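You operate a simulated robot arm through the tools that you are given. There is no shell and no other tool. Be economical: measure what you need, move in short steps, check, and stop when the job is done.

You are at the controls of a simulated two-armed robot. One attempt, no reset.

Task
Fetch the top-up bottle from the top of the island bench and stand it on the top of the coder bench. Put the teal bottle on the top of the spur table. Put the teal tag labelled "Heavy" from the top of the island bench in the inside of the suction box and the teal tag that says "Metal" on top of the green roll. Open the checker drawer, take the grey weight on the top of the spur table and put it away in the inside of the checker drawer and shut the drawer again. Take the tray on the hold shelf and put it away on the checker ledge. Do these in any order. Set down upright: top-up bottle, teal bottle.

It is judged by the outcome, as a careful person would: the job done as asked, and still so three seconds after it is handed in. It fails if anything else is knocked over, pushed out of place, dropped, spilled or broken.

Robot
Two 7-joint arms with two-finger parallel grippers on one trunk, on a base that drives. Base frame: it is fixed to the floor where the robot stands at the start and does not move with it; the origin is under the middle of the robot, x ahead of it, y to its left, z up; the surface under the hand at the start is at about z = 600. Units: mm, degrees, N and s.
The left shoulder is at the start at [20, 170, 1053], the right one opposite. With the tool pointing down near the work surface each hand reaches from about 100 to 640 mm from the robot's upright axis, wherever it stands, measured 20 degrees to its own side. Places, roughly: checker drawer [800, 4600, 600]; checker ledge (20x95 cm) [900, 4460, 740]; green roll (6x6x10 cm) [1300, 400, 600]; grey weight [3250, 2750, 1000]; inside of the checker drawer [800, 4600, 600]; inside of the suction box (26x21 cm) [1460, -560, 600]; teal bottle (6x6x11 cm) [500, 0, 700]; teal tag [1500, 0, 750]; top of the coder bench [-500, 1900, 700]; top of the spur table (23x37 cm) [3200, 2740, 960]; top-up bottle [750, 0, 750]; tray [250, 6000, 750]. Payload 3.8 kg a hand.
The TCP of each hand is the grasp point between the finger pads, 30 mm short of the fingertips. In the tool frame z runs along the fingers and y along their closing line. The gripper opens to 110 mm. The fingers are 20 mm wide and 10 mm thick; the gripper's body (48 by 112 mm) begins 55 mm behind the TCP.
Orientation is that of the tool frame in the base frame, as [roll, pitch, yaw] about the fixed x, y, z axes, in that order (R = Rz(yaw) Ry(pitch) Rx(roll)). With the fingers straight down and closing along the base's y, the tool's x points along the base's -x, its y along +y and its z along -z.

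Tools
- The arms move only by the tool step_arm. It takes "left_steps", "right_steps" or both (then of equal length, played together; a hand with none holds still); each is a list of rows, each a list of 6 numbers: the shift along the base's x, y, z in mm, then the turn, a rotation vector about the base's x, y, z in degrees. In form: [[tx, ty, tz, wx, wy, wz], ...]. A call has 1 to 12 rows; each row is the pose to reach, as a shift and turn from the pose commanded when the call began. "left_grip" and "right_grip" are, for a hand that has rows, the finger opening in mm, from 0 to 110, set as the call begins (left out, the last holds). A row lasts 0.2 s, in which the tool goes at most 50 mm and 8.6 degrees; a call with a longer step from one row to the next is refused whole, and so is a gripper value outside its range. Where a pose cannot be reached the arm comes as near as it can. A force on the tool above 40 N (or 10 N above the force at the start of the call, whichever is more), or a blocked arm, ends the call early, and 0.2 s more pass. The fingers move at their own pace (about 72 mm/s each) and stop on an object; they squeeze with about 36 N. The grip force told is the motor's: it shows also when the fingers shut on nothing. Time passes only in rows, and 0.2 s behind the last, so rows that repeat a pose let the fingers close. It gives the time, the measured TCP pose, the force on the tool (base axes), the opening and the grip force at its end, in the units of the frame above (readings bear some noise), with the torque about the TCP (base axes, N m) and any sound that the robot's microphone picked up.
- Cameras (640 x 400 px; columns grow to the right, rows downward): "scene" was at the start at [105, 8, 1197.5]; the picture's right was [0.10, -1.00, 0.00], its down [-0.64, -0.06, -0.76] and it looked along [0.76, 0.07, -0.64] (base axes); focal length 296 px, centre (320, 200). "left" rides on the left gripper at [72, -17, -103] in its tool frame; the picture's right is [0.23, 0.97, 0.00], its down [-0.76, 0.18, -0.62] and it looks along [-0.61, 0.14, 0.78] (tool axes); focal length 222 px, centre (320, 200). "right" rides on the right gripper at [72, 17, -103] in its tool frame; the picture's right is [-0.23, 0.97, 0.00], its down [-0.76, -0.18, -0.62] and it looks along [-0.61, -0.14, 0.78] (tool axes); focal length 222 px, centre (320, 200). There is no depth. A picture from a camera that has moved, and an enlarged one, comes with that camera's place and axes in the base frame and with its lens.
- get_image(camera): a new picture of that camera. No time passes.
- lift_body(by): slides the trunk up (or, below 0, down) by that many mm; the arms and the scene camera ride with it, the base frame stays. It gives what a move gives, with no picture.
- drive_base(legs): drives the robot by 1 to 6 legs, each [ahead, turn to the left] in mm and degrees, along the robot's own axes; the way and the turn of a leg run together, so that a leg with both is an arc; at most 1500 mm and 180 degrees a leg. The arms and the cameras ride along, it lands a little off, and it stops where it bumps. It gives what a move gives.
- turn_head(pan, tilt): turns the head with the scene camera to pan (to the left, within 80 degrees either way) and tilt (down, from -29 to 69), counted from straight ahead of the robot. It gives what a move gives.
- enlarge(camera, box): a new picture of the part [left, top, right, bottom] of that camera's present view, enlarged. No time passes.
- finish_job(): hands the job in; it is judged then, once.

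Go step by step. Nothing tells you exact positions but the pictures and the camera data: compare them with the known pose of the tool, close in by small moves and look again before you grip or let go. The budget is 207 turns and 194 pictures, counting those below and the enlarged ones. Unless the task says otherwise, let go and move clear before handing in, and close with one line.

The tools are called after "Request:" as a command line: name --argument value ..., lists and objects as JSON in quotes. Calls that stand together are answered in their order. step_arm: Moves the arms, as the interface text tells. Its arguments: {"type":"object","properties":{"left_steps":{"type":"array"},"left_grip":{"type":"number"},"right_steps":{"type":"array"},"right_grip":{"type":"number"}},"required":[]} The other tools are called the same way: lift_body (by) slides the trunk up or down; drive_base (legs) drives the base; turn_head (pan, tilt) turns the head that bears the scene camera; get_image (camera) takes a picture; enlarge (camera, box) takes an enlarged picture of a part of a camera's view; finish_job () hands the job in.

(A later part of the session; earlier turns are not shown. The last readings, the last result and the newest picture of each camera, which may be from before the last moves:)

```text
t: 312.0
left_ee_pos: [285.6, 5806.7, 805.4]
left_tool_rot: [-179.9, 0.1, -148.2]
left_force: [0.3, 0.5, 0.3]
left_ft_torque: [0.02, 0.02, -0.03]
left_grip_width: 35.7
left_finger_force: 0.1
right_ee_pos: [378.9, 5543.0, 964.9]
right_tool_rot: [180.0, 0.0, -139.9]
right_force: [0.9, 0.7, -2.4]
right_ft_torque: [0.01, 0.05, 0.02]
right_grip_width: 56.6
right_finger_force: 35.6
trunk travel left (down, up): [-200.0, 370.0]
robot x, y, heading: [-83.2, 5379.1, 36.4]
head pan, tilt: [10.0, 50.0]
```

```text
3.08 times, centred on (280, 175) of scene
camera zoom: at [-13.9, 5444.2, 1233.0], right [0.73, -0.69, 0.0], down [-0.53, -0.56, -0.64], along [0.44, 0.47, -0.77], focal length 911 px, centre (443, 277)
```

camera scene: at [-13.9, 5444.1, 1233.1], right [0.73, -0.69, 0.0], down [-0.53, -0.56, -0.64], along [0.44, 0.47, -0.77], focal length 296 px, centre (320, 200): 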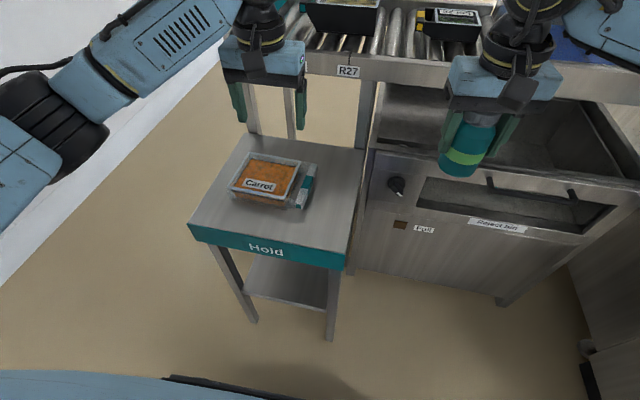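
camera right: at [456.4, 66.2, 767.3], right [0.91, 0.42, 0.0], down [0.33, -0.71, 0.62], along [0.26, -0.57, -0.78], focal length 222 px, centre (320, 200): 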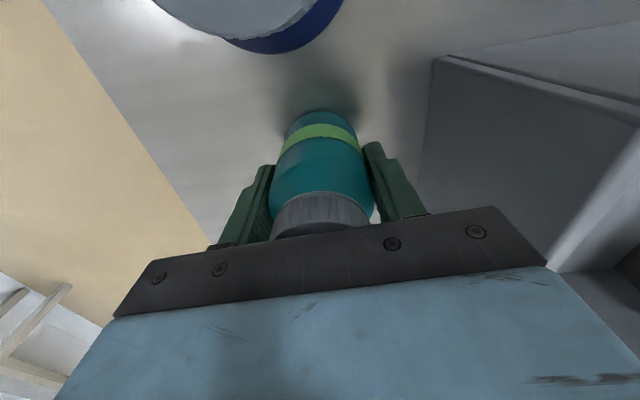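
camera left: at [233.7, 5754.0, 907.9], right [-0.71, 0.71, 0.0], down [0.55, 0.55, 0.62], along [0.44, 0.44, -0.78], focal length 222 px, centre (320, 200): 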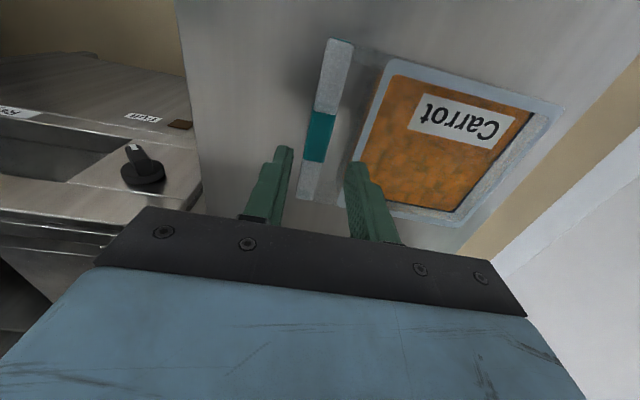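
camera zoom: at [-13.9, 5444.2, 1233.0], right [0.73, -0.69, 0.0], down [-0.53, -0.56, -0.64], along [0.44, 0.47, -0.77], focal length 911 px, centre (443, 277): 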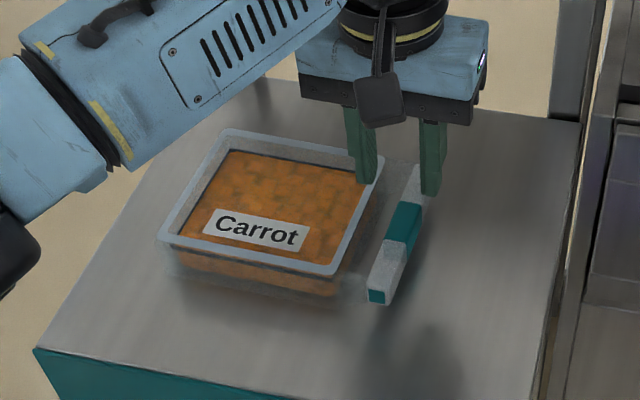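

Alignment is right on. Descend over the bar and close gently.

Request:
step_arm --left_steps '[[1, 0, -25, 0, 0, 0], [1, 0, -45, 0, 0, 0], [1, 0, -57, 0, 0, 0], [1, 0, -64, 0, 0, 0]]'

Request:
get_image --camera "left"

Request:
enlarge --camera "scene" --box '[200, 110, 360, 240]'

```text
t: 313.0
left_ee_pos: [287.2, 5808.4, 741.0]
left_tool_rot: [-179.9, 0.1, -148.1]
left_force: [-1.1, 0.3, 1.9]
left_ft_torque: [0.07, 0.07, 0.01]
left_grip_width: 36.1
left_finger_force: 0.8
right_ee_pos: [378.2, 5540.7, 965.9]
right_tool_rot: [179.9, -0.2, -139.8]
right_force: [0.8, 0.1, -1.6]
right_ft_torque: [-0.01, 0.03, 0.0]
right_grip_width: 56.8
right_finger_force: 36.5
trunk travel left (down, up): [-200.0, 370.0]
robot x, y, heading: [-82.3, 5373.1, 36.6]
head pan, tilt: [10.0, 50.0]
```

```text
80 pictures are left
camera left: at [234.4, 5754.1, 844.2], right [-0.71, 0.71, 0.0], down [0.55, 0.55, 0.62], along [0.44, 0.44, -0.78], focal length 222 px, centre (320, 200)
```

left: 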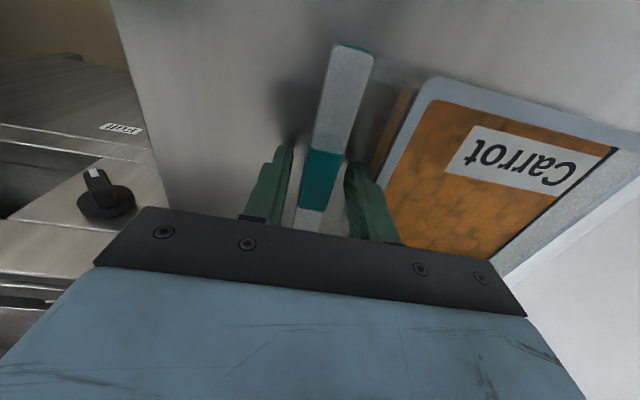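

```text
3.08 times, centred on (280, 175) of scene
camera zoom: at [-14.1, 5443.9, 1233.1], right [0.73, -0.69, 0.0], down [-0.53, -0.56, -0.64], along [0.44, 0.47, -0.77], focal length 911 px, centre (443, 277)
```

zoom: 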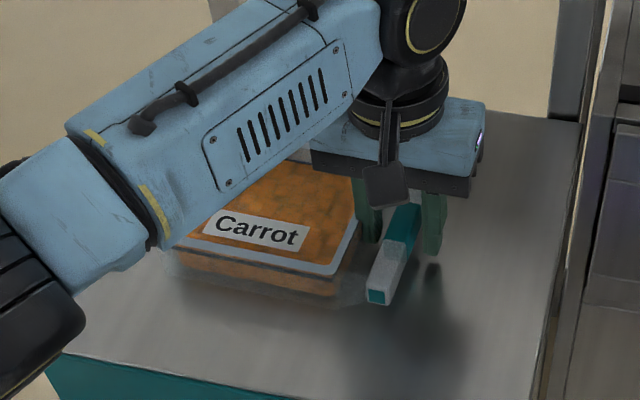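

Request:
step_arm --left_steps '[[0, 0, 0, 0, 0, 0], [0, 0, 0, 0, 0, 0], [0, 0, 0, 0, 0, 0]]' --left_grip 5

Request:
step_arm --left_steps '[[0, 0, 10, 0, 0, 0], [0, 0, 25, 0, 0, 0], [0, 0, 45, 0, 0, 0]]'

Request:
get_image --camera "left"

Request:
get_image --camera "scene"

```text
t: 313.8
left_ee_pos: [287.3, 5806.2, 740.5]
left_tool_rot: [-180.0, 0.1, -148.2]
left_force: [1.0, -0.2, 0.8]
left_ft_torque: [0.04, -0.14, -0.04]
left_grip_width: 17.6
left_finger_force: 35.7
right_ee_pos: [379.9, 5543.0, 964.6]
right_tool_rot: [-180.0, 0.0, -139.9]
right_force: [0.5, -0.3, -1.2]
right_ft_torque: [-0.02, 0.01, 0.0]
right_grip_width: 56.7
right_finger_force: 35.8
trunk travel left (down, up): [-200.0, 370.0]
robot x, y, heading: [-82.4, 5374.8, 36.6]
head pan, tilt: [10.0, 50.0]
```

```text
t: 314.6
left_ee_pos: [286.8, 5805.8, 786.7]
left_tool_rot: [180.0, 0.1, -148.2]
left_force: [-0.8, -0.8, -3.1]
left_ft_torque: [-0.18, -0.12, -0.02]
left_grip_width: 17.8
left_finger_force: 35.5
right_ee_pos: [378.7, 5541.8, 965.9]
right_tool_rot: [180.0, -0.1, -139.9]
right_force: [0.0, 0.0, -1.2]
right_ft_torque: [-0.01, -0.02, 0.01]
right_grip_width: 56.5
right_finger_force: 36.6
trunk travel left (down, up): [-200.0, 370.0]
robot x, y, heading: [-82.2, 5377.4, 36.7]
head pan, tilt: [10.0, 50.0]
```

```text
78 pictures are left
camera left: at [234.2, 5754.1, 889.7], right [-0.71, 0.71, 0.0], down [0.55, 0.55, 0.62], along [0.44, 0.44, -0.78], focal length 222 px, centre (320, 200)
```

left: 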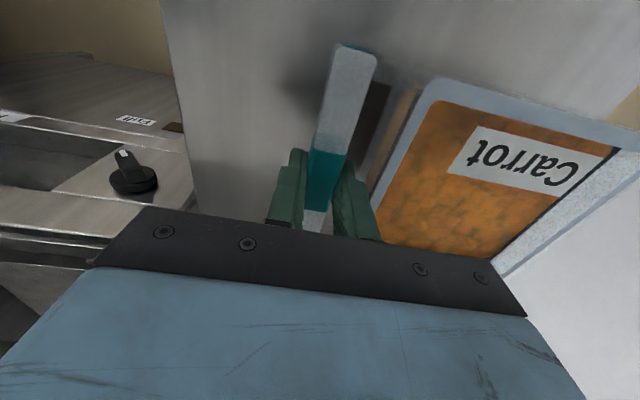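

```text
77 pictures are left
camera scene: at [-13.8, 5444.2, 1233.0], right [0.73, -0.69, 0.0], down [-0.53, -0.56, -0.64], along [0.44, 0.47, -0.77], focal length 296 px, centre (320, 200)
```

scene: 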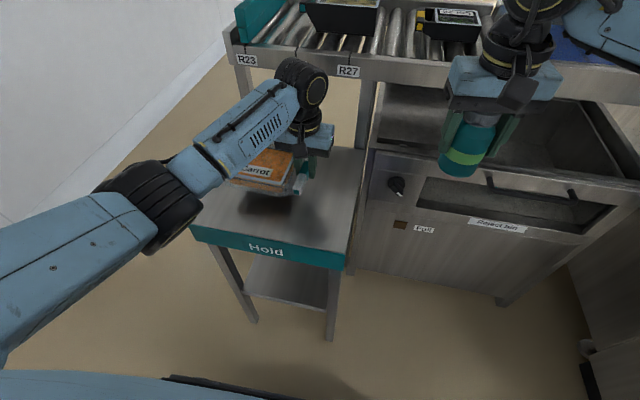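

The tray is held level. I'll lift it, pull it in a bit, back off from the shelf and drive to a spot looking squarely at the checker (heading 36°), keeping clear of the pillar.

Request:
step_arm --left_steps '[[0, 0, 40, 0, 0, 0], [-15, -10, 80, 0, 0, 0], [-35, -25, 115, 0, 0, 0], [-60, -45, 130, 0, 0, 0]]'

Request:
drive_base --legs '[[-500, 0], [0, -101], [1375, 0], [0, 101]]'

Request:
turn_head --pan 0 --tilt 30

Request:
get_image --camera "scene"

```text
t: 315.6
left_ee_pos: [226.1, 5761.2, 918.4]
left_tool_rot: [180.0, 0.0, -148.1]
left_force: [0.8, 0.3, -2.4]
left_ft_torque: [-0.19, -0.13, -0.01]
left_grip_width: 18.2
left_finger_force: 36.0
right_ee_pos: [379.4, 5543.2, 965.3]
right_tool_rot: [180.0, -0.1, -140.0]
right_force: [-0.3, -0.7, -2.1]
right_ft_torque: [-0.02, 0.0, 0.02]
right_grip_width: 56.8
right_finger_force: 36.1
trunk travel left (down, up): [-200.0, 370.0]
robot x, y, heading: [-82.6, 5379.1, 36.5]
head pan, tilt: [10.0, 50.0]
```

```text
t: 328.0
left_ee_pos: [378.6, 3615.6, 916.9]
left_tool_rot: [179.6, -0.6, 112.6]
left_force: [-2.3, 6.8, 0.7]
left_ft_torque: [-0.55, -0.21, 0.64]
left_grip_width: 18.5
left_finger_force: 13.1
right_ee_pos: [140.0, 3499.5, 964.3]
right_tool_rot: [-179.9, -0.2, 119.9]
right_force: [1.0, -0.7, -1.3]
right_ft_torque: [0.01, 0.04, 0.01]
right_grip_width: 56.3
right_finger_force: 36.2
trunk travel left (down, up): [-200.0, 370.0]
robot x, y, heading: [58.8, 3982.6, -63.1]
head pan, tilt: [10.0, 50.0]
stopped in leg 3: the force on the tool passed its limit at 151 N (the readings are from after the stop); the commanded pose is now the measured one
```

```text
t: 328.8
left_ee_pos: [379.2, 3615.5, 916.3]
left_tool_rot: [179.5, -0.5, 112.5]
left_force: [-2.9, 9.4, 0.3]
left_ft_torque: [-0.83, -0.32, 0.7]
left_grip_width: 18.4
left_finger_force: 13.3
right_ee_pos: [139.2, 3498.3, 965.2]
right_tool_rot: [-179.9, -0.1, 119.9]
right_force: [0.4, 0.3, -1.6]
right_ft_torque: [0.0, -0.01, -0.02]
right_grip_width: 56.3
right_finger_force: 36.4
trunk travel left (down, up): [-200.0, 370.0]
robot x, y, heading: [56.8, 3983.7, -63.3]
head pan, tilt: [0.0, 30.0]
```

```text
76 pictures are left
camera scene: at [105.8, 3883.6, 1262.6], right [-0.89, -0.45, 0.0], down [-0.22, 0.45, -0.87], along [0.39, -0.77, -0.5], focal length 296 px, centre (320, 200)
```

scene: 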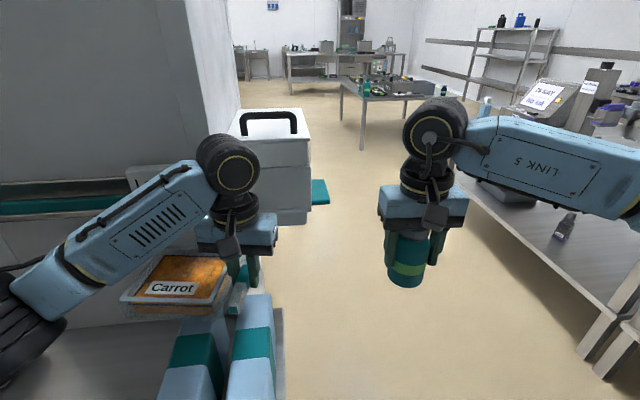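

I hit something next to the pillar with the tray. Looking closely before backing off.

Request:
get_image --camera "left"

Request:
enlarge --camera "scene" --box '[100, 180, 320, 400]'

```text
75 pictures are left
camera left: at [335.8, 3674.3, 1020.6], right [0.81, 0.58, 0.01], down [0.46, -0.64, 0.62], along [0.36, -0.5, -0.79], focal length 222 px, centre (320, 200)
```

left: 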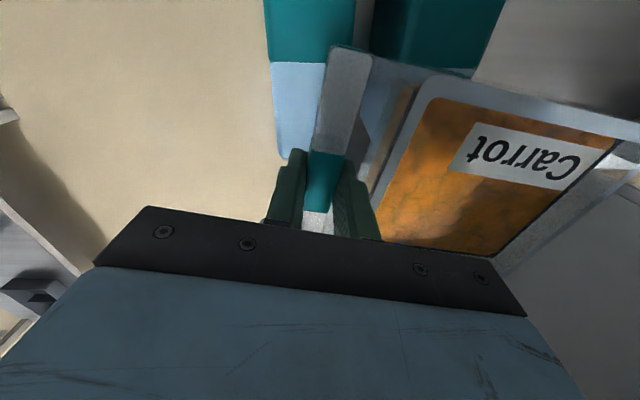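

```text
1.82 times, centred on (210, 290) of scene
camera zoom: at [105.8, 3883.6, 1262.6], right [-0.89, -0.45, 0.0], down [-0.22, 0.45, -0.87], along [0.39, -0.77, -0.5], focal length 538 px, centre (520, 36)
```

zoom: 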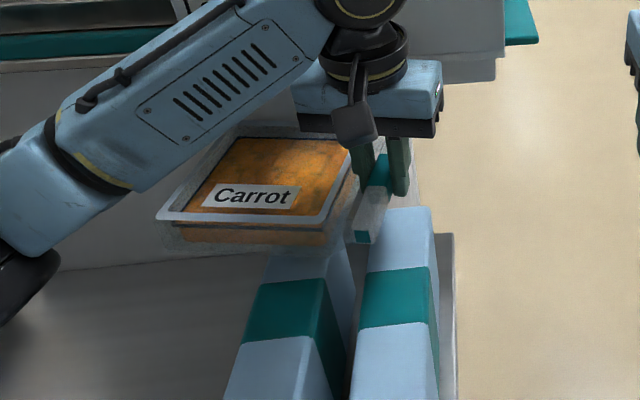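

Request:
drive_base --legs '[[-350, 0]]'

Request:
turn_head --pan 10 --tilt 25

Request:
get_image --camera "scene"

Request:
get_image --camera "left"

```text
t: 331.1
left_ee_pos: [224.1, 3925.2, 915.5]
left_tool_rot: [179.7, -0.7, 112.6]
left_force: [0.5, -0.1, -2.6]
left_ft_torque: [-0.12, 0.22, -0.01]
left_grip_width: 17.7
left_finger_force: 36.1
right_ee_pos: [-15.8, 3810.0, 965.2]
right_tool_rot: [-179.9, -0.1, 119.9]
right_force: [0.4, -0.2, -1.7]
right_ft_torque: [0.0, -0.02, -0.02]
right_grip_width: 56.4
right_finger_force: 35.9
trunk travel left (down, up): [-200.0, 370.0]
robot x, y, heading: [-96.8, 4290.5, -63.5]
head pan, tilt: [0.0, 30.0]
```

```text
t: 331.8
left_ee_pos: [224.6, 3923.8, 916.1]
left_tool_rot: [179.7, -0.7, 112.7]
left_force: [-0.6, 0.0, -3.1]
left_ft_torque: [-0.11, 0.19, -0.03]
left_grip_width: 17.6
left_finger_force: 35.7
right_ee_pos: [-15.1, 3808.9, 964.4]
right_tool_rot: [-179.9, -0.2, 119.9]
right_force: [-0.2, 0.5, -1.9]
right_ft_torque: [0.01, -0.01, -0.04]
right_grip_width: 56.5
right_finger_force: 35.6
trunk travel left (down, up): [-200.0, 370.0]
robot x, y, heading: [-96.3, 4293.6, -63.6]
head pan, tilt: [10.0, 25.0]
```

```text
73 pictures are left
camera scene: at [-34.4, 4199.7, 1270.5], right [-0.8, -0.6, 0.0], down [-0.25, 0.34, -0.91], along [0.54, -0.73, -0.42], focal length 296 px, centre (320, 200)
```

scene: 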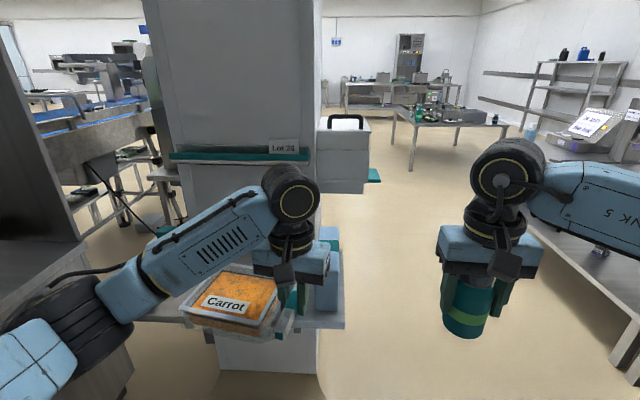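

```text
72 pictures are left
camera left: at [181.2, 3984.0, 1020.0], right [0.81, 0.58, 0.01], down [0.46, -0.64, 0.61], along [0.36, -0.5, -0.79], focal length 222 px, centre (320, 200)
```

left: 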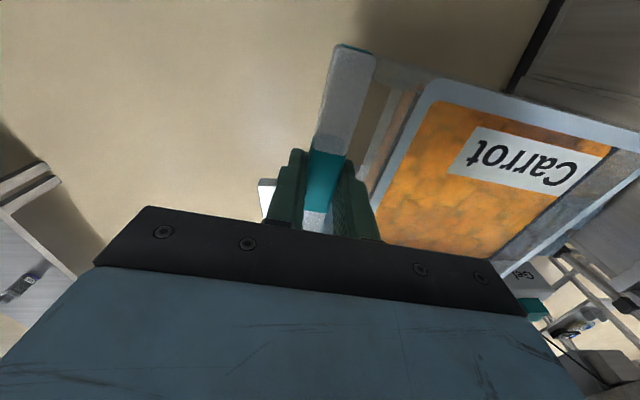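

The tray is intact in the grip; the pillar carries a shelf with blue boxes that I touched, and I'll check them later. Now I'll retract both hands, raise the trunk, and approach the checker diagonally away from that shelf.

Request:
step_arm --left_steps '[[-15, 30, 0, 0, 0, 0], [-30, 60, 0, 0, 0, 0], [-44, 90, 0, 0, 0, 0]]' --right_steps '[[-15, 30, 0, 0, 0, 0], [-30, 60, 0, 0, 0, 0], [-44, 90, 0, 0, 0, 0]]'

Request:
lift_body --by 250

Request:
get_image --camera "scene"

```text
t: 332.6
left_ee_pos: [179.4, 4016.8, 915.3]
left_tool_rot: [179.7, -0.8, 112.6]
left_force: [-0.8, -0.6, -3.1]
left_ft_torque: [-0.11, 0.26, 0.01]
left_grip_width: 17.6
left_finger_force: 36.0
right_ee_pos: [-59.7, 3899.8, 964.8]
right_tool_rot: [180.0, -0.2, 119.9]
right_force: [0.1, 0.8, -2.7]
right_ft_torque: [0.03, 0.01, 0.01]
right_grip_width: 56.5
right_finger_force: 36.1
trunk travel left (down, up): [-200.0, 370.0]
robot x, y, heading: [-96.2, 4294.3, -63.4]
head pan, tilt: [10.0, 25.0]
```

```text
t: 335.2
left_ee_pos: [180.3, 4015.9, 1167.4]
left_tool_rot: [179.6, -0.8, 112.6]
left_force: [-0.6, 1.4, -3.0]
left_ft_torque: [-0.13, 0.24, 0.01]
left_grip_width: 17.8
left_finger_force: 36.2
right_ee_pos: [-58.2, 3899.6, 1215.1]
right_tool_rot: [-179.9, -0.2, 119.9]
right_force: [-0.7, -0.4, -2.2]
right_ft_torque: [0.04, 0.02, 0.0]
right_grip_width: 56.5
right_finger_force: 35.5
trunk travel left (down, up): [-450.0, 120.0]
robot x, y, heading: [-101.7, 4293.7, -63.3]
head pan, tilt: [10.0, 25.0]
```

```text
71 pictures are left
camera scene: at [-34.3, 4199.6, 1520.4], right [-0.8, -0.6, 0.0], down [-0.25, 0.34, -0.91], along [0.54, -0.73, -0.42], focal length 296 px, centre (320, 200)
```

scene: 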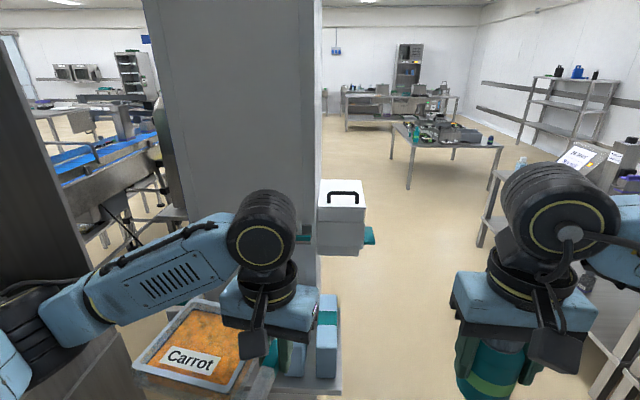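

Request:
drive_base --legs '[[0, 48], [630, 0], [0, 51.5]]'

Request:
turn_head --pan 0 --tilt 48

Request:
get_image --camera "scene"

```text
t: 340.3
left_ee_pos: [790.3, 4186.5, 1170.4]
left_tool_rot: [179.9, 0.2, 160.5]
left_force: [0.1, -0.3, -2.3]
left_ft_torque: [-0.22, 0.08, -0.02]
left_grip_width: 17.8
left_finger_force: 35.6
right_ee_pos: [716.3, 3927.1, 1219.5]
right_tool_rot: [-179.5, 0.3, 167.0]
right_force: [-0.2, -0.2, -2.7]
right_ft_torque: [-0.01, 0.02, -0.02]
right_grip_width: 56.3
right_finger_force: 35.7
trunk travel left (down, up): [-450.0, 120.0]
robot x, y, heading: [409.8, 4152.9, -16.0]
head pan, tilt: [10.0, 25.0]
stopped in leg 2: the robot was blocked; the commanded pose is now the measured one
```

```text
t: 341.1
left_ee_pos: [788.6, 4185.8, 1170.9]
left_tool_rot: [180.0, 0.2, 160.5]
left_force: [0.2, -0.4, -2.7]
left_ft_torque: [-0.27, 0.09, -0.01]
left_grip_width: 17.7
left_finger_force: 35.9
right_ee_pos: [715.2, 3927.9, 1219.4]
right_tool_rot: [-179.5, 0.2, 167.2]
right_force: [0.1, -0.6, -1.1]
right_ft_torque: [0.0, 0.01, 0.0]
right_grip_width: 56.6
right_finger_force: 35.2
trunk travel left (down, up): [-450.0, 120.0]
robot x, y, heading: [409.9, 4156.2, -15.8]
head pan, tilt: [0.0, 48.0]
```

```text
70 pictures are left
camera scene: at [488.2, 4142.9, 1487.2], right [-0.27, -0.96, 0.01], down [-0.71, 0.19, -0.68], along [0.65, -0.19, -0.73], focal length 296 px, centre (320, 200)
```

scene: 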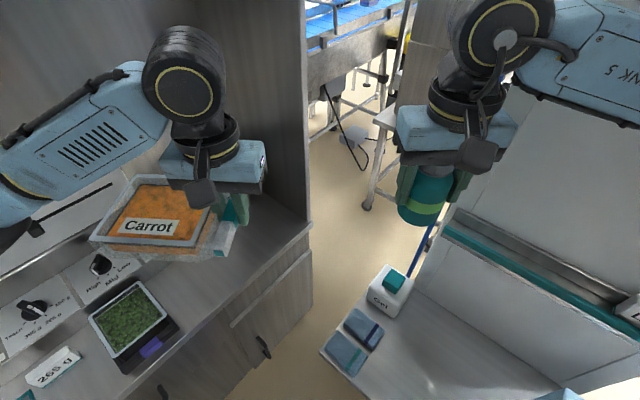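

A gel/box table next to the pillar limits me on the right, and my base touched it. The ledge's free end is visible right of the green tray. I'll back off and come in further left with a shallow angle.

Request:
drive_base --legs '[[-230, 0], [0, 30], [262, 0], [0, 22]]'

Request:
turn_head --pan -10 --tilt 55

Request:
get_image --camera "scene"

```text
t: 347.0
left_ee_pos: [668.2, 4602.5, 1165.8]
left_tool_rot: [179.6, -0.6, -147.6]
left_force: [0.1, -0.6, -2.6]
left_ft_torque: [-0.22, -0.13, 0.01]
left_grip_width: 18.0
left_finger_force: 36.0
right_ee_pos: [826.2, 4385.9, 1211.5]
right_tool_rot: [-180.0, -0.8, -140.7]
right_force: [0.3, -0.2, -1.9]
right_ft_torque: [-0.03, 0.01, -0.03]
right_grip_width: 56.5
right_finger_force: 35.9
trunk travel left (down, up): [-450.0, 120.0]
robot x, y, heading: [444.0, 4280.7, 36.2]
head pan, tilt: [0.0, 48.0]
```

```text
t: 347.7
left_ee_pos: [668.2, 4601.7, 1165.6]
left_tool_rot: [179.6, -0.7, -147.6]
left_force: [0.3, -0.2, -2.2]
left_ft_torque: [-0.22, -0.1, -0.04]
left_grip_width: 17.4
left_finger_force: 35.8
right_ee_pos: [827.9, 4385.2, 1210.8]
right_tool_rot: [-179.8, -0.7, -140.7]
right_force: [-0.6, 1.0, -2.3]
right_ft_torque: [-0.01, -0.01, 0.01]
right_grip_width: 56.7
right_finger_force: 36.3
trunk travel left (down, up): [-450.0, 120.0]
robot x, y, heading: [444.4, 4282.3, 35.9]
head pan, tilt: [-10.0, 55.0]
```

```text
69 pictures are left
camera scene: at [523.4, 4325.8, 1476.5], right [0.44, -0.9, 0.0], down [-0.74, -0.36, -0.57], along [0.52, 0.25, -0.82], focal length 296 px, centre (320, 200)
```

scene: 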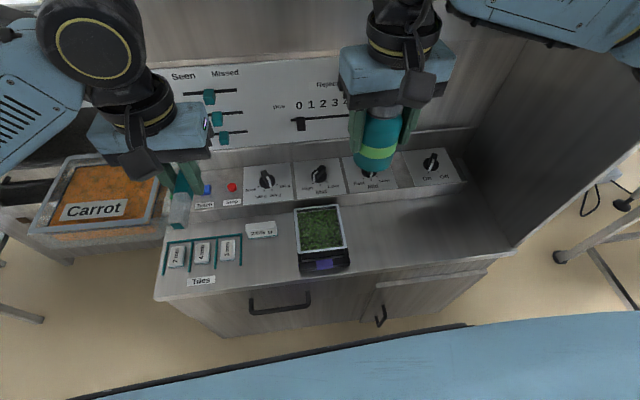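

Now I see the ledge well: tiles, 265 g block and a green tray on the left/middle, free space on the right, and the drawer with its handle below. I'll move the right hand (bottle) up and aside, then bring the tray across while turning it so its bar faces me.

Request:
step_arm --right_steps '[[8, -40, 25, 0, 0, 0], [16, -80, 50, 0, 0, 0], [24, -119, 75, 0, 0, 0], [32, -158, 100, 0, 0, 0], [40, -198, 125, 0, 0, 0], [48, -237, 150, 0, 0, 0]]'

Request:
step_arm --left_steps '[[0, -20, 0, 0, 0, -7.5], [5, -42, 0, 0, 0, -15], [15, -65, 0, 0, 0, -22.5], [28, -88, 0, 0, 0, -30], [42, -111, 0, 0, 0, -37.5], [56, -134, 0, 0, 0, -45], [70, -157, 0, 0, 0, -52.5], [84, -180, 0, 0, 0, -60], [98, -203, 0, 0, 0, -67.5], [112, -225, 0, 0, 0, -75], [123, -240, 0, 0, 0, -82.5], [131, -248, 0, 0, 0, -88]]'

Request:
get_image --camera "scene"

```text
t: 349.1
left_ee_pos: [667.9, 4600.6, 1166.0]
left_tool_rot: [179.6, -0.7, -147.6]
left_force: [0.4, 0.0, -3.3]
left_ft_torque: [-0.18, -0.12, -0.01]
left_grip_width: 17.7
left_finger_force: 36.0
right_ee_pos: [875.5, 4146.4, 1361.3]
right_tool_rot: [179.9, -0.8, -140.9]
right_force: [-0.2, -0.3, -0.5]
right_ft_torque: [0.01, 0.01, 0.0]
right_grip_width: 56.5
right_finger_force: 35.8
trunk travel left (down, up): [-450.0, 120.0]
robot x, y, heading: [443.1, 4281.9, 36.0]
head pan, tilt: [-10.0, 55.0]
```

```text
t: 351.7
left_ee_pos: [800.5, 4355.1, 1166.3]
left_tool_rot: [179.6, -0.7, 124.4]
left_force: [-0.6, 0.4, -3.1]
left_ft_torque: [-0.11, 0.19, -0.01]
left_grip_width: 17.8
left_finger_force: 36.0
right_ee_pos: [874.5, 4148.1, 1361.6]
right_tool_rot: [-179.9, -0.8, -140.8]
right_force: [0.2, 0.2, -1.8]
right_ft_torque: [-0.04, 0.02, 0.02]
right_grip_width: 56.7
right_finger_force: 35.6
trunk travel left (down, up): [-450.0, 120.0]
robot x, y, heading: [440.0, 4281.3, 36.3]
head pan, tilt: [-10.0, 55.0]
```

```text
68 pictures are left
camera scene: at [523.7, 4325.3, 1476.5], right [0.44, -0.9, 0.0], down [-0.74, -0.36, -0.57], along [0.51, 0.25, -0.82], focal length 296 px, centre (320, 200)
```

scene: 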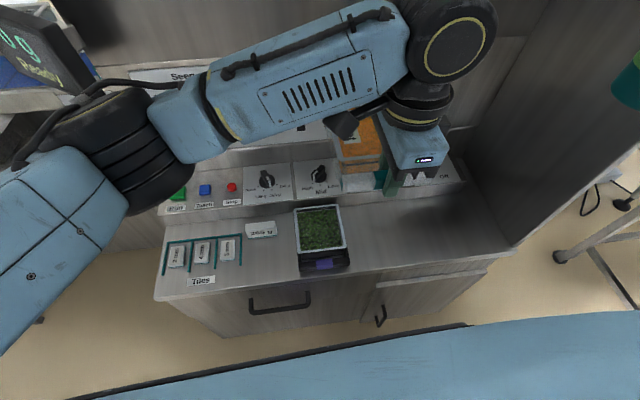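

Request:
step_arm --left_steps '[[30, -30, 0, 0, 0, 0], [58, -52, 0, 0, 0, 0], [85, -62, 0, 0, 0, 0], [110, -62, 0, 0, 0, 0]]'

Request:
lift_body --by -160

Request:
get_image --camera "scene"

Request:
get_image --camera "left"

```text
t: 352.7
left_ee_pos: [853.5, 4325.7, 1170.4]
left_tool_rot: [179.6, -0.7, 124.4]
left_force: [0.3, 0.8, -2.6]
left_ft_torque: [-0.14, 0.17, 0.0]
left_grip_width: 17.8
left_finger_force: 36.7
left hand out of reach, approached as far as the arm can: row 2, 3, 4
right_ee_pos: [873.0, 4147.2, 1362.0]
right_tool_rot: [-179.9, -0.7, -140.8]
right_force: [-0.1, 0.2, -2.2]
right_ft_torque: [-0.01, -0.01, -0.02]
right_grip_width: 56.4
right_finger_force: 35.6
trunk travel left (down, up): [-450.0, 120.0]
robot x, y, heading: [443.3, 4285.0, 36.1]
head pan, tilt: [-10.0, 55.0]
```

```text
t: 354.5
left_ee_pos: [853.7, 4325.4, 1010.2]
left_tool_rot: [179.6, -0.7, 124.6]
left_force: [-0.5, 0.7, -2.4]
left_ft_torque: [-0.15, 0.21, 0.02]
left_grip_width: 17.7
left_finger_force: 36.2
right_ee_pos: [874.2, 4148.5, 1202.2]
right_tool_rot: [-179.9, -0.8, -140.8]
right_force: [-1.1, -0.3, -2.2]
right_ft_torque: [-0.03, 0.03, -0.01]
right_grip_width: 56.5
right_finger_force: 36.7
trunk travel left (down, up): [-290.0, 280.0]
robot x, y, heading: [443.0, 4281.0, 36.1]
head pan, tilt: [-10.0, 55.0]
```

```text
67 pictures are left
camera scene: at [523.4, 4325.6, 1316.6], right [0.44, -0.9, 0.0], down [-0.74, -0.36, -0.57], along [0.51, 0.25, -0.82], focal length 296 px, centre (320, 200)
```

scene: 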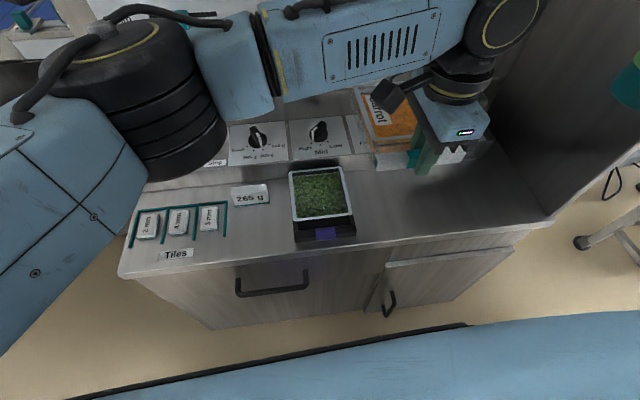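

```text
66 pictures are left
camera left: at [798.9, 4373.6, 1114.5], right [0.67, 0.74, 0.01], down [0.58, -0.54, 0.61], along [0.46, -0.41, -0.79], focal length 222 px, centre (320, 200)
```

left: 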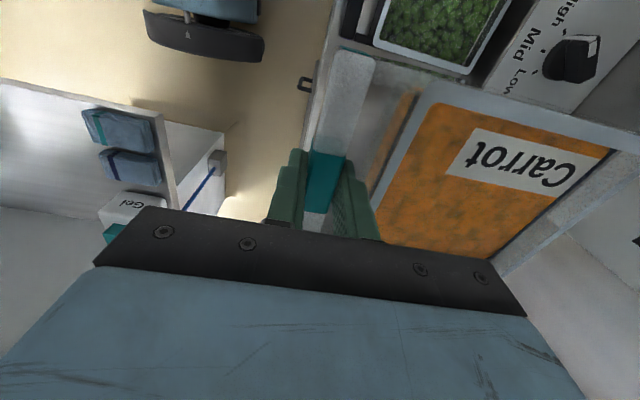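

Request:
lift_body --by -140

Request:
step_arm --left_steps '[[20, -12, 0, 0.4, 0.4, 0], [40, -23, 0, 0.8, 0.7, 0], [57, -33, 0, 0.8, 0.7, 0], [57, -33, -30, 0.8, 0.7, 0]]'

Request:
get_image --camera "left"

Request:
get_image --camera "scene"

```text
t: 356.2
left_ee_pos: [853.2, 4325.4, 870.4]
left_tool_rot: [179.5, -0.6, 124.7]
left_force: [0.4, -1.0, -2.9]
left_ft_torque: [-0.15, 0.22, -0.02]
left_grip_width: 17.7
left_finger_force: 35.9
right_ee_pos: [873.5, 4148.2, 1062.4]
right_tool_rot: [180.0, -0.7, -140.7]
right_force: [-0.5, -0.6, -1.8]
right_ft_torque: [-0.03, 0.0, 0.07]
right_grip_width: 56.5
right_finger_force: 35.4
trunk travel left (down, up): [-150.0, 420.0]
robot x, y, heading: [438.9, 4281.0, 36.2]
head pan, tilt: [-10.0, 55.0]
```

```text
t: 357.2
left_ee_pos: [857.2, 4332.6, 861.8]
left_tool_rot: [179.7, -1.5, 124.6]
left_force: [-0.8, 0.1, -2.3]
left_ft_torque: [-0.15, 0.18, -0.03]
left_grip_width: 17.7
left_finger_force: 36.1
left hand out of reach, approached as far as the arm can: row 1, 2, 3, 4
right_ee_pos: [873.7, 4148.2, 1062.2]
right_tool_rot: [180.0, -0.7, -140.8]
right_force: [0.3, -0.6, -2.4]
right_ft_torque: [0.04, 0.0, 0.01]
right_grip_width: 56.5
right_finger_force: 36.0
trunk travel left (down, up): [-150.0, 420.0]
robot x, y, heading: [442.2, 4282.4, 36.2]
head pan, tilt: [-10.0, 55.0]
```

```text
65 pictures are left
camera left: at [802.5, 4379.9, 966.1], right [0.67, 0.74, 0.01], down [0.59, -0.54, 0.6], along [0.45, -0.4, -0.8], focal length 222 px, centre (320, 200)
```

left: 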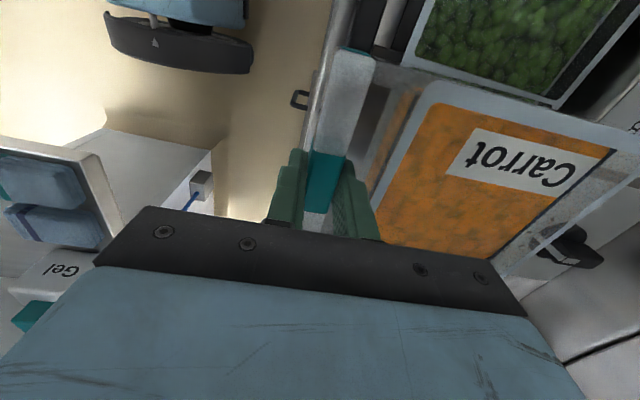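

```text
64 pictures are left
camera scene: at [523.4, 4325.6, 1176.5], right [0.44, -0.9, 0.0], down [-0.74, -0.36, -0.57], along [0.51, 0.25, -0.82], focal length 296 px, centre (320, 200)
```

scene: 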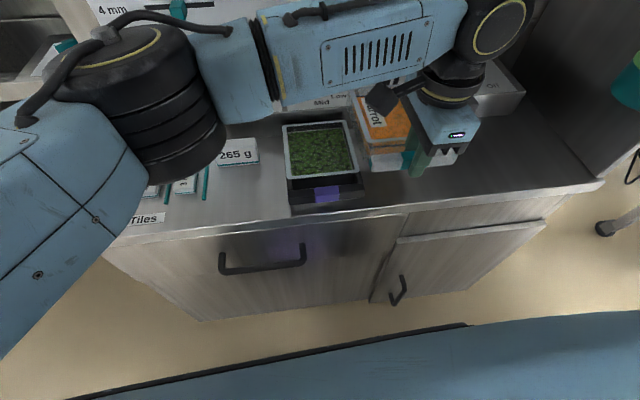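

The left arm can't cross further, so I'll turn the base 10° right (after backing 40 mm) and then extend forward.

Request:
drive_base --legs '[[-40, 0], [0, -10]]'

Request:
step_arm --left_steps '[[20, 16, 0, 0, 0, 3], [40, 33, 0, 0, 0, 6], [60, 50, 0, 0, 0, 9]]'

Request:
get_image --camera "scene"

```text
t: 358.8
left_ee_pos: [825.4, 4237.0, 861.6]
left_tool_rot: [179.6, -1.4, 114.7]
left_force: [-0.9, -1.1, -3.8]
left_ft_torque: [-0.09, 0.16, -0.01]
left_grip_width: 17.8
left_finger_force: 36.4
right_ee_pos: [810.8, 4052.0, 1062.5]
right_tool_rot: [-179.9, -0.8, -150.7]
right_force: [-0.5, -0.8, -1.7]
right_ft_torque: [0.0, 0.01, 0.01]
right_grip_width: 56.4
right_finger_force: 36.2
trunk travel left (down, up): [-150.0, 420.0]
robot x, y, heading: [409.0, 4259.5, 26.2]
head pan, tilt: [-10.0, 55.0]
```

```text
t: 359.6
left_ee_pos: [881.6, 4289.6, 861.5]
left_tool_rot: [179.8, -1.5, 122.6]
left_force: [-0.1, -0.5, -3.0]
left_ft_torque: [-0.15, 0.21, -0.01]
left_grip_width: 17.8
left_finger_force: 35.7
left hand out of reach, approached as far as the arm can: row 3
right_ee_pos: [810.7, 4052.9, 1062.8]
right_tool_rot: [-179.9, -0.8, -150.8]
right_force: [0.0, 0.0, -2.9]
right_ft_torque: [-0.02, 0.03, 0.01]
right_grip_width: 56.5
right_finger_force: 36.5
trunk travel left (down, up): [-150.0, 420.0]
robot x, y, heading: [409.0, 4258.6, 26.2]
head pan, tilt: [-10.0, 55.0]
```

```text
63 pictures are left
camera scene: at [496.7, 4287.8, 1176.5], right [0.28, -0.96, 0.0], down [-0.79, -0.23, -0.57], along [0.55, 0.16, -0.82], focal length 296 px, centre (320, 200)
```

scene: 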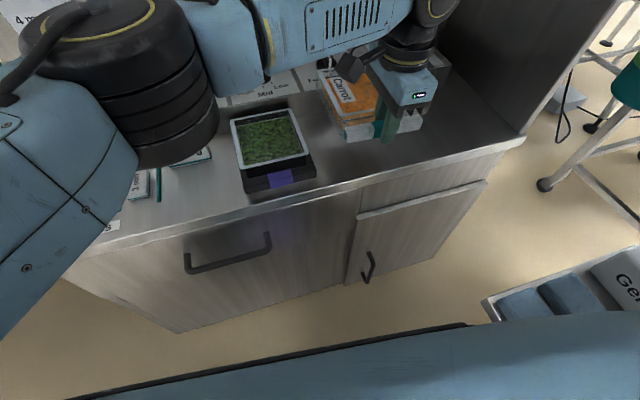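

Tray hangs over the free ledge spot (about 40 mm clear of the green tray). Lower with the trunk.

Request:
lift_body --by -65

Request:
get_image --camera "left"

Request:
get_image --camera "scene"

```text
t: 360.6
left_ee_pos: [867.1, 4320.0, 805.2]
left_tool_rot: [179.8, 0.7, 124.9]
left_force: [0.0, 0.9, -3.6]
left_ft_torque: [-0.2, 0.26, 0.01]
left_grip_width: 17.7
left_finger_force: 35.7
right_ee_pos: [789.9, 4099.3, 1024.2]
right_tool_rot: [-173.2, -0.5, -146.9]
right_force: [0.9, -0.2, -2.1]
right_ft_torque: [0.01, 0.06, 0.0]
right_grip_width: 56.3
right_finger_force: 36.2
trunk travel left (down, up): [-85.0, 485.0]
robot x, y, heading: [409.5, 4264.5, 26.5]
head pan, tilt: [-10.0, 55.0]
```

```text
62 pictures are left
camera left: at [811.5, 4370.6, 908.4], right [0.67, 0.74, 0.0], down [0.57, -0.52, 0.63], along [0.47, -0.42, -0.77], focal length 222 px, centre (320, 200)
```

left: 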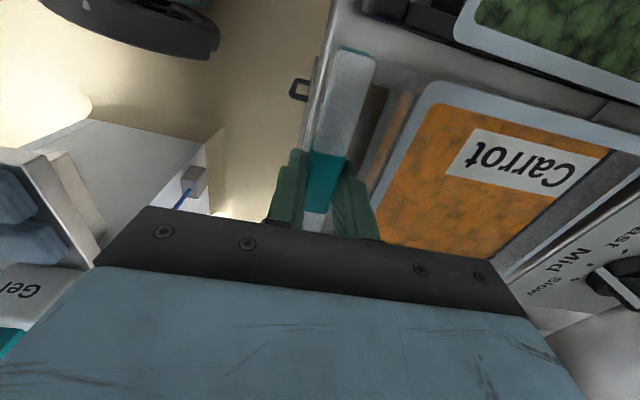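

```text
61 pictures are left
camera scene: at [472.1, 4319.6, 1112.6], right [0.28, -0.96, 0.03], down [-0.77, -0.25, -0.58], along [0.57, 0.14, -0.81], focal length 296 px, centre (320, 200)
```

scene: 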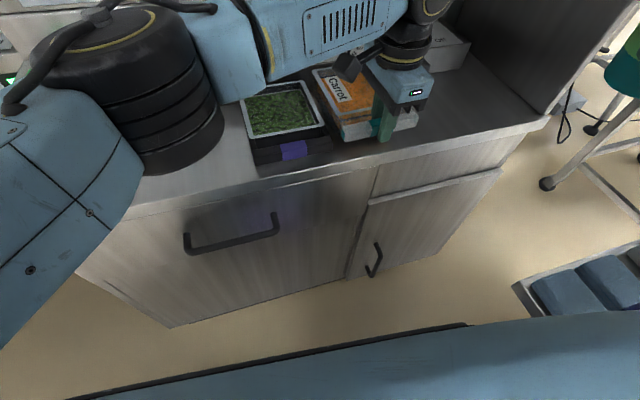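

The torso is leaning: my left elbow is pressing on something at the ledge. Raise the trunk back at once and check.

Request:
lift_body --by 75

Request:
get_image --camera "scene"

```text
t: 361.7
left_ee_pos: [880.3, 4289.9, 872.9]
left_tool_rot: [179.6, -1.5, 122.6]
left_force: [-0.4, 1.0, -2.2]
left_ft_torque: [-0.14, 0.18, 0.01]
left_grip_width: 17.7
left_finger_force: 36.5
right_ee_pos: [809.4, 4052.5, 1074.3]
right_tool_rot: [-179.9, -0.6, -150.7]
right_force: [0.7, 0.7, -2.1]
right_ft_torque: [0.0, -0.03, 0.03]
right_grip_width: 56.6
right_finger_force: 35.9
trunk travel left (down, up): [-160.0, 410.0]
robot x, y, heading: [410.1, 4258.7, 26.4]
head pan, tilt: [-10.0, 55.0]
```

```text
60 pictures are left
camera scene: at [495.3, 4286.4, 1186.4], right [0.28, -0.96, 0.0], down [-0.79, -0.23, -0.57], along [0.55, 0.16, -0.82], focal length 296 px, centre (320, 200)
```

scene: 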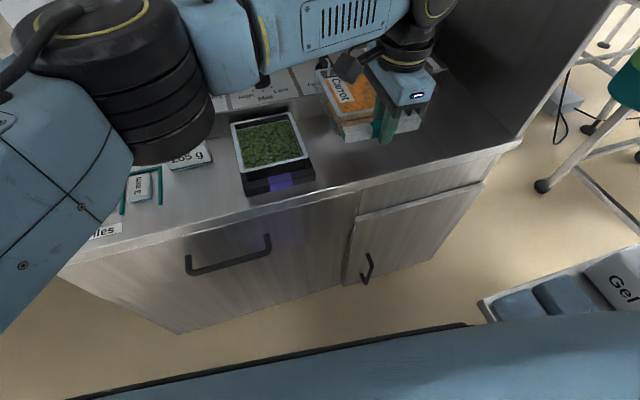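

Upright again and the ledge items look in place. I'll lower the tray using only the arm instead, in small steps.

Request:
step_arm --left_steps '[[-3, 2, -15, 0, 0, 0], [-3, 2, -30, 0, 0, 0], [-3, 2, -45, 0, 0, 0], [-3, 2, -60, 0, 0, 0]]'

Request:
get_image --camera "scene"

```text
t: 362.7
left_ee_pos: [878.4, 4292.2, 810.9]
left_tool_rot: [179.9, -1.5, 122.6]
left_force: [-0.1, 0.0, -1.9]
left_ft_torque: [-0.15, 0.22, 0.01]
left_grip_width: 17.5
left_finger_force: 36.0
right_ee_pos: [812.6, 4052.3, 1072.2]
right_tool_rot: [-179.8, -0.7, -150.8]
right_force: [-0.7, 0.0, -1.3]
right_ft_torque: [0.02, 0.01, 0.0]
right_grip_width: 56.6
right_finger_force: 36.0
trunk travel left (down, up): [-160.0, 410.0]
robot x, y, heading: [411.2, 4256.4, 25.8]
head pan, tilt: [-10.0, 55.0]
```

```text
59 pictures are left
camera scene: at [497.0, 4288.0, 1186.4], right [0.28, -0.96, 0.0], down [-0.79, -0.23, -0.57], along [0.55, 0.16, -0.82], focal length 296 px, centre (320, 200)
```

scene: 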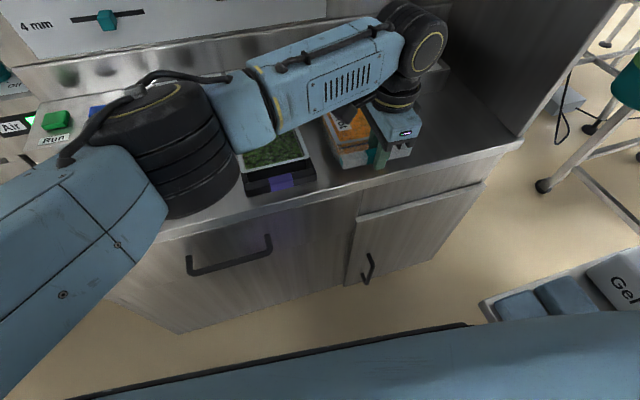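

Works. Continue down by the arm to contact.

Request:
step_arm --left_steps '[[0, 0, -12, 0, 0, 0], [0, 0, -20, 0, 0, 0], [0, 0, -26, 0, 0, 0], [0, 0, -30, 0, 0, 0]]'

Request:
get_image --camera "left"

```text
t: 363.7
left_ee_pos: [879.0, 4294.1, 781.6]
left_tool_rot: [179.7, -1.5, 122.6]
left_force: [-0.3, 0.1, -1.4]
left_ft_torque: [-0.12, 0.04, -0.02]
left_grip_width: 17.5
left_finger_force: 35.9
right_ee_pos: [811.4, 4052.7, 1072.6]
right_tool_rot: [-179.9, -0.6, -150.8]
right_force: [-0.4, 0.0, -1.6]
right_ft_torque: [0.02, 0.0, -0.02]
right_grip_width: 56.5
right_finger_force: 35.4
trunk travel left (down, up): [-160.0, 410.0]
robot x, y, heading: [409.1, 4258.6, 26.0]
head pan, tilt: [-10.0, 55.0]
```

```text
58 pictures are left
camera left: at [826.0, 4342.2, 887.2], right [0.7, 0.72, 0.01], down [0.57, -0.56, 0.61], along [0.44, -0.42, -0.8], focal length 222 px, centre (320, 200)
```

left: 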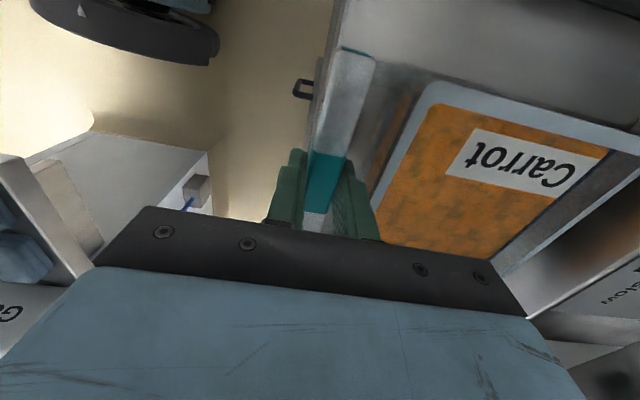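

Nearly down; I'll shift it 13 mm further inwards and settle it.

Request:
step_arm --left_steps '[[2, 2, 5, 0, 0, 0], [10, 8, 5, 0, 0, 0], [10, 8, -2, 0, 0, 0], [10, 8, -6, 0, 0, 0], [10, 8, -9, 0, 0, 0]]'

Request:
get_image --camera "left"

```text
t: 364.9
left_ee_pos: [885.2, 4304.0, 783.6]
left_tool_rot: [179.8, -1.6, 122.6]
left_force: [-0.1, -0.9, -2.3]
left_ft_torque: [-0.15, 0.2, 0.0]
left_grip_width: 17.5
left_finger_force: 35.9
left hand out of reach, approached as far as the arm can: row 2, 3, 4, 5
right_ee_pos: [811.2, 4053.1, 1072.8]
right_tool_rot: [-179.9, -0.7, -150.8]
right_force: [-0.2, -0.2, -2.1]
right_ft_torque: [-0.05, -0.02, 0.01]
right_grip_width: 56.6
right_finger_force: 36.2
trunk travel left (down, up): [-160.0, 410.0]
robot x, y, heading: [408.5, 4257.5, 26.2]
head pan, tilt: [-10.0, 55.0]
```

```text
57 pictures are left
camera left: at [832.7, 4353.1, 887.9], right [0.7, 0.72, 0.01], down [0.57, -0.56, 0.6], along [0.44, -0.42, -0.8], focal length 222 px, centre (320, 200)
```

left: 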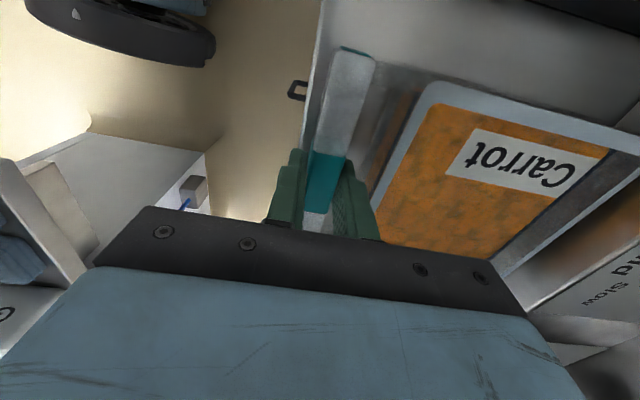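

Request:
step_arm --left_steps '[[-4, -2, 0, 0, 0, 0], [-5, -3, -4, 0, 0, 0], [-5, -3, -8, 0, 0, 0]]'

```text
t: 365.7
left_ee_pos: [878.6, 4299.8, 777.7]
left_tool_rot: [179.5, -1.3, 122.6]
left_force: [-3.1, 5.3, 28.8]
left_ft_torque: [0.33, -0.72, 0.06]
left_grip_width: 18.1
left_finger_force: 36.2
right_ee_pos: [808.1, 4051.2, 1073.5]
right_tool_rot: [-179.8, -0.5, -150.9]
right_force: [0.2, 0.2, -1.9]
right_ft_torque: [-0.02, 0.02, 0.04]
right_grip_width: 56.9
right_finger_force: 35.5
trunk travel left (down, up): [-160.0, 410.0]
robot x, y, heading: [409.4, 4254.7, 26.0]
head pan, tilt: [-10.0, 55.0]
```

Firm contact. Ease up 3 mm and release.

Request:
step_arm --left_steps '[[0, 0, 3, 0, 0, 0], [0, 0, 3, 0, 0, 0], [0, 0, 3, 0, 0, 0]]' --left_grip 36

Request:
step_arm --left_steps '[[0, 0, 15, 0, 0, 0], [0, 0, 35, 0, 0, 0], [-5, -2, 65, 0, 0, 0], [-15, 0, 105, 0, 0, 0]]'

Request:
get_image --camera "scene"

```text
t: 366.5
left_ee_pos: [878.1, 4301.1, 777.1]
left_tool_rot: [179.7, -1.5, 122.5]
left_force: [-1.4, -0.5, -0.9]
left_ft_torque: [-0.03, 0.01, -0.01]
left_grip_width: 35.6
left_finger_force: 0.0
right_ee_pos: [810.1, 4052.1, 1072.7]
right_tool_rot: [-180.0, -0.7, -150.8]
right_force: [0.0, 0.4, -2.0]
right_ft_torque: [0.02, 0.03, 0.04]
right_grip_width: 56.7
right_finger_force: 36.0
trunk travel left (down, up): [-160.0, 410.0]
robot x, y, heading: [409.3, 4257.6, 26.3]
head pan, tilt: [-10.0, 55.0]
```

```text
t: 367.5
left_ee_pos: [864.6, 4301.2, 882.8]
left_tool_rot: [179.8, -1.5, 122.8]
left_force: [0.3, -0.2, -0.1]
left_ft_torque: [-0.01, -0.05, 0.01]
left_grip_width: 36.1
left_finger_force: 0.0
right_ee_pos: [811.1, 4052.5, 1072.6]
right_tool_rot: [-179.9, -0.6, -150.7]
right_force: [0.1, -0.4, -2.4]
right_ft_torque: [-0.06, -0.02, 0.01]
right_grip_width: 56.4
right_finger_force: 36.2
trunk travel left (down, up): [-160.0, 410.0]
robot x, y, heading: [410.8, 4254.2, 26.3]
head pan, tilt: [-10.0, 55.0]
```

```text
56 pictures are left
camera scene: at [496.4, 4287.5, 1186.6], right [0.28, -0.96, 0.0], down [-0.79, -0.23, -0.57], along [0.55, 0.16, -0.82], focal length 296 px, centre (320, 200)
```

scene: 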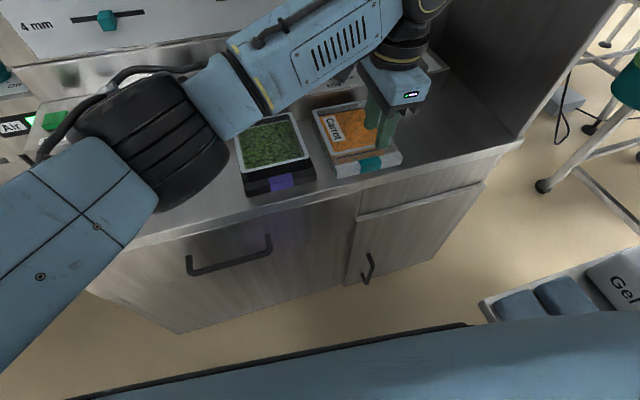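

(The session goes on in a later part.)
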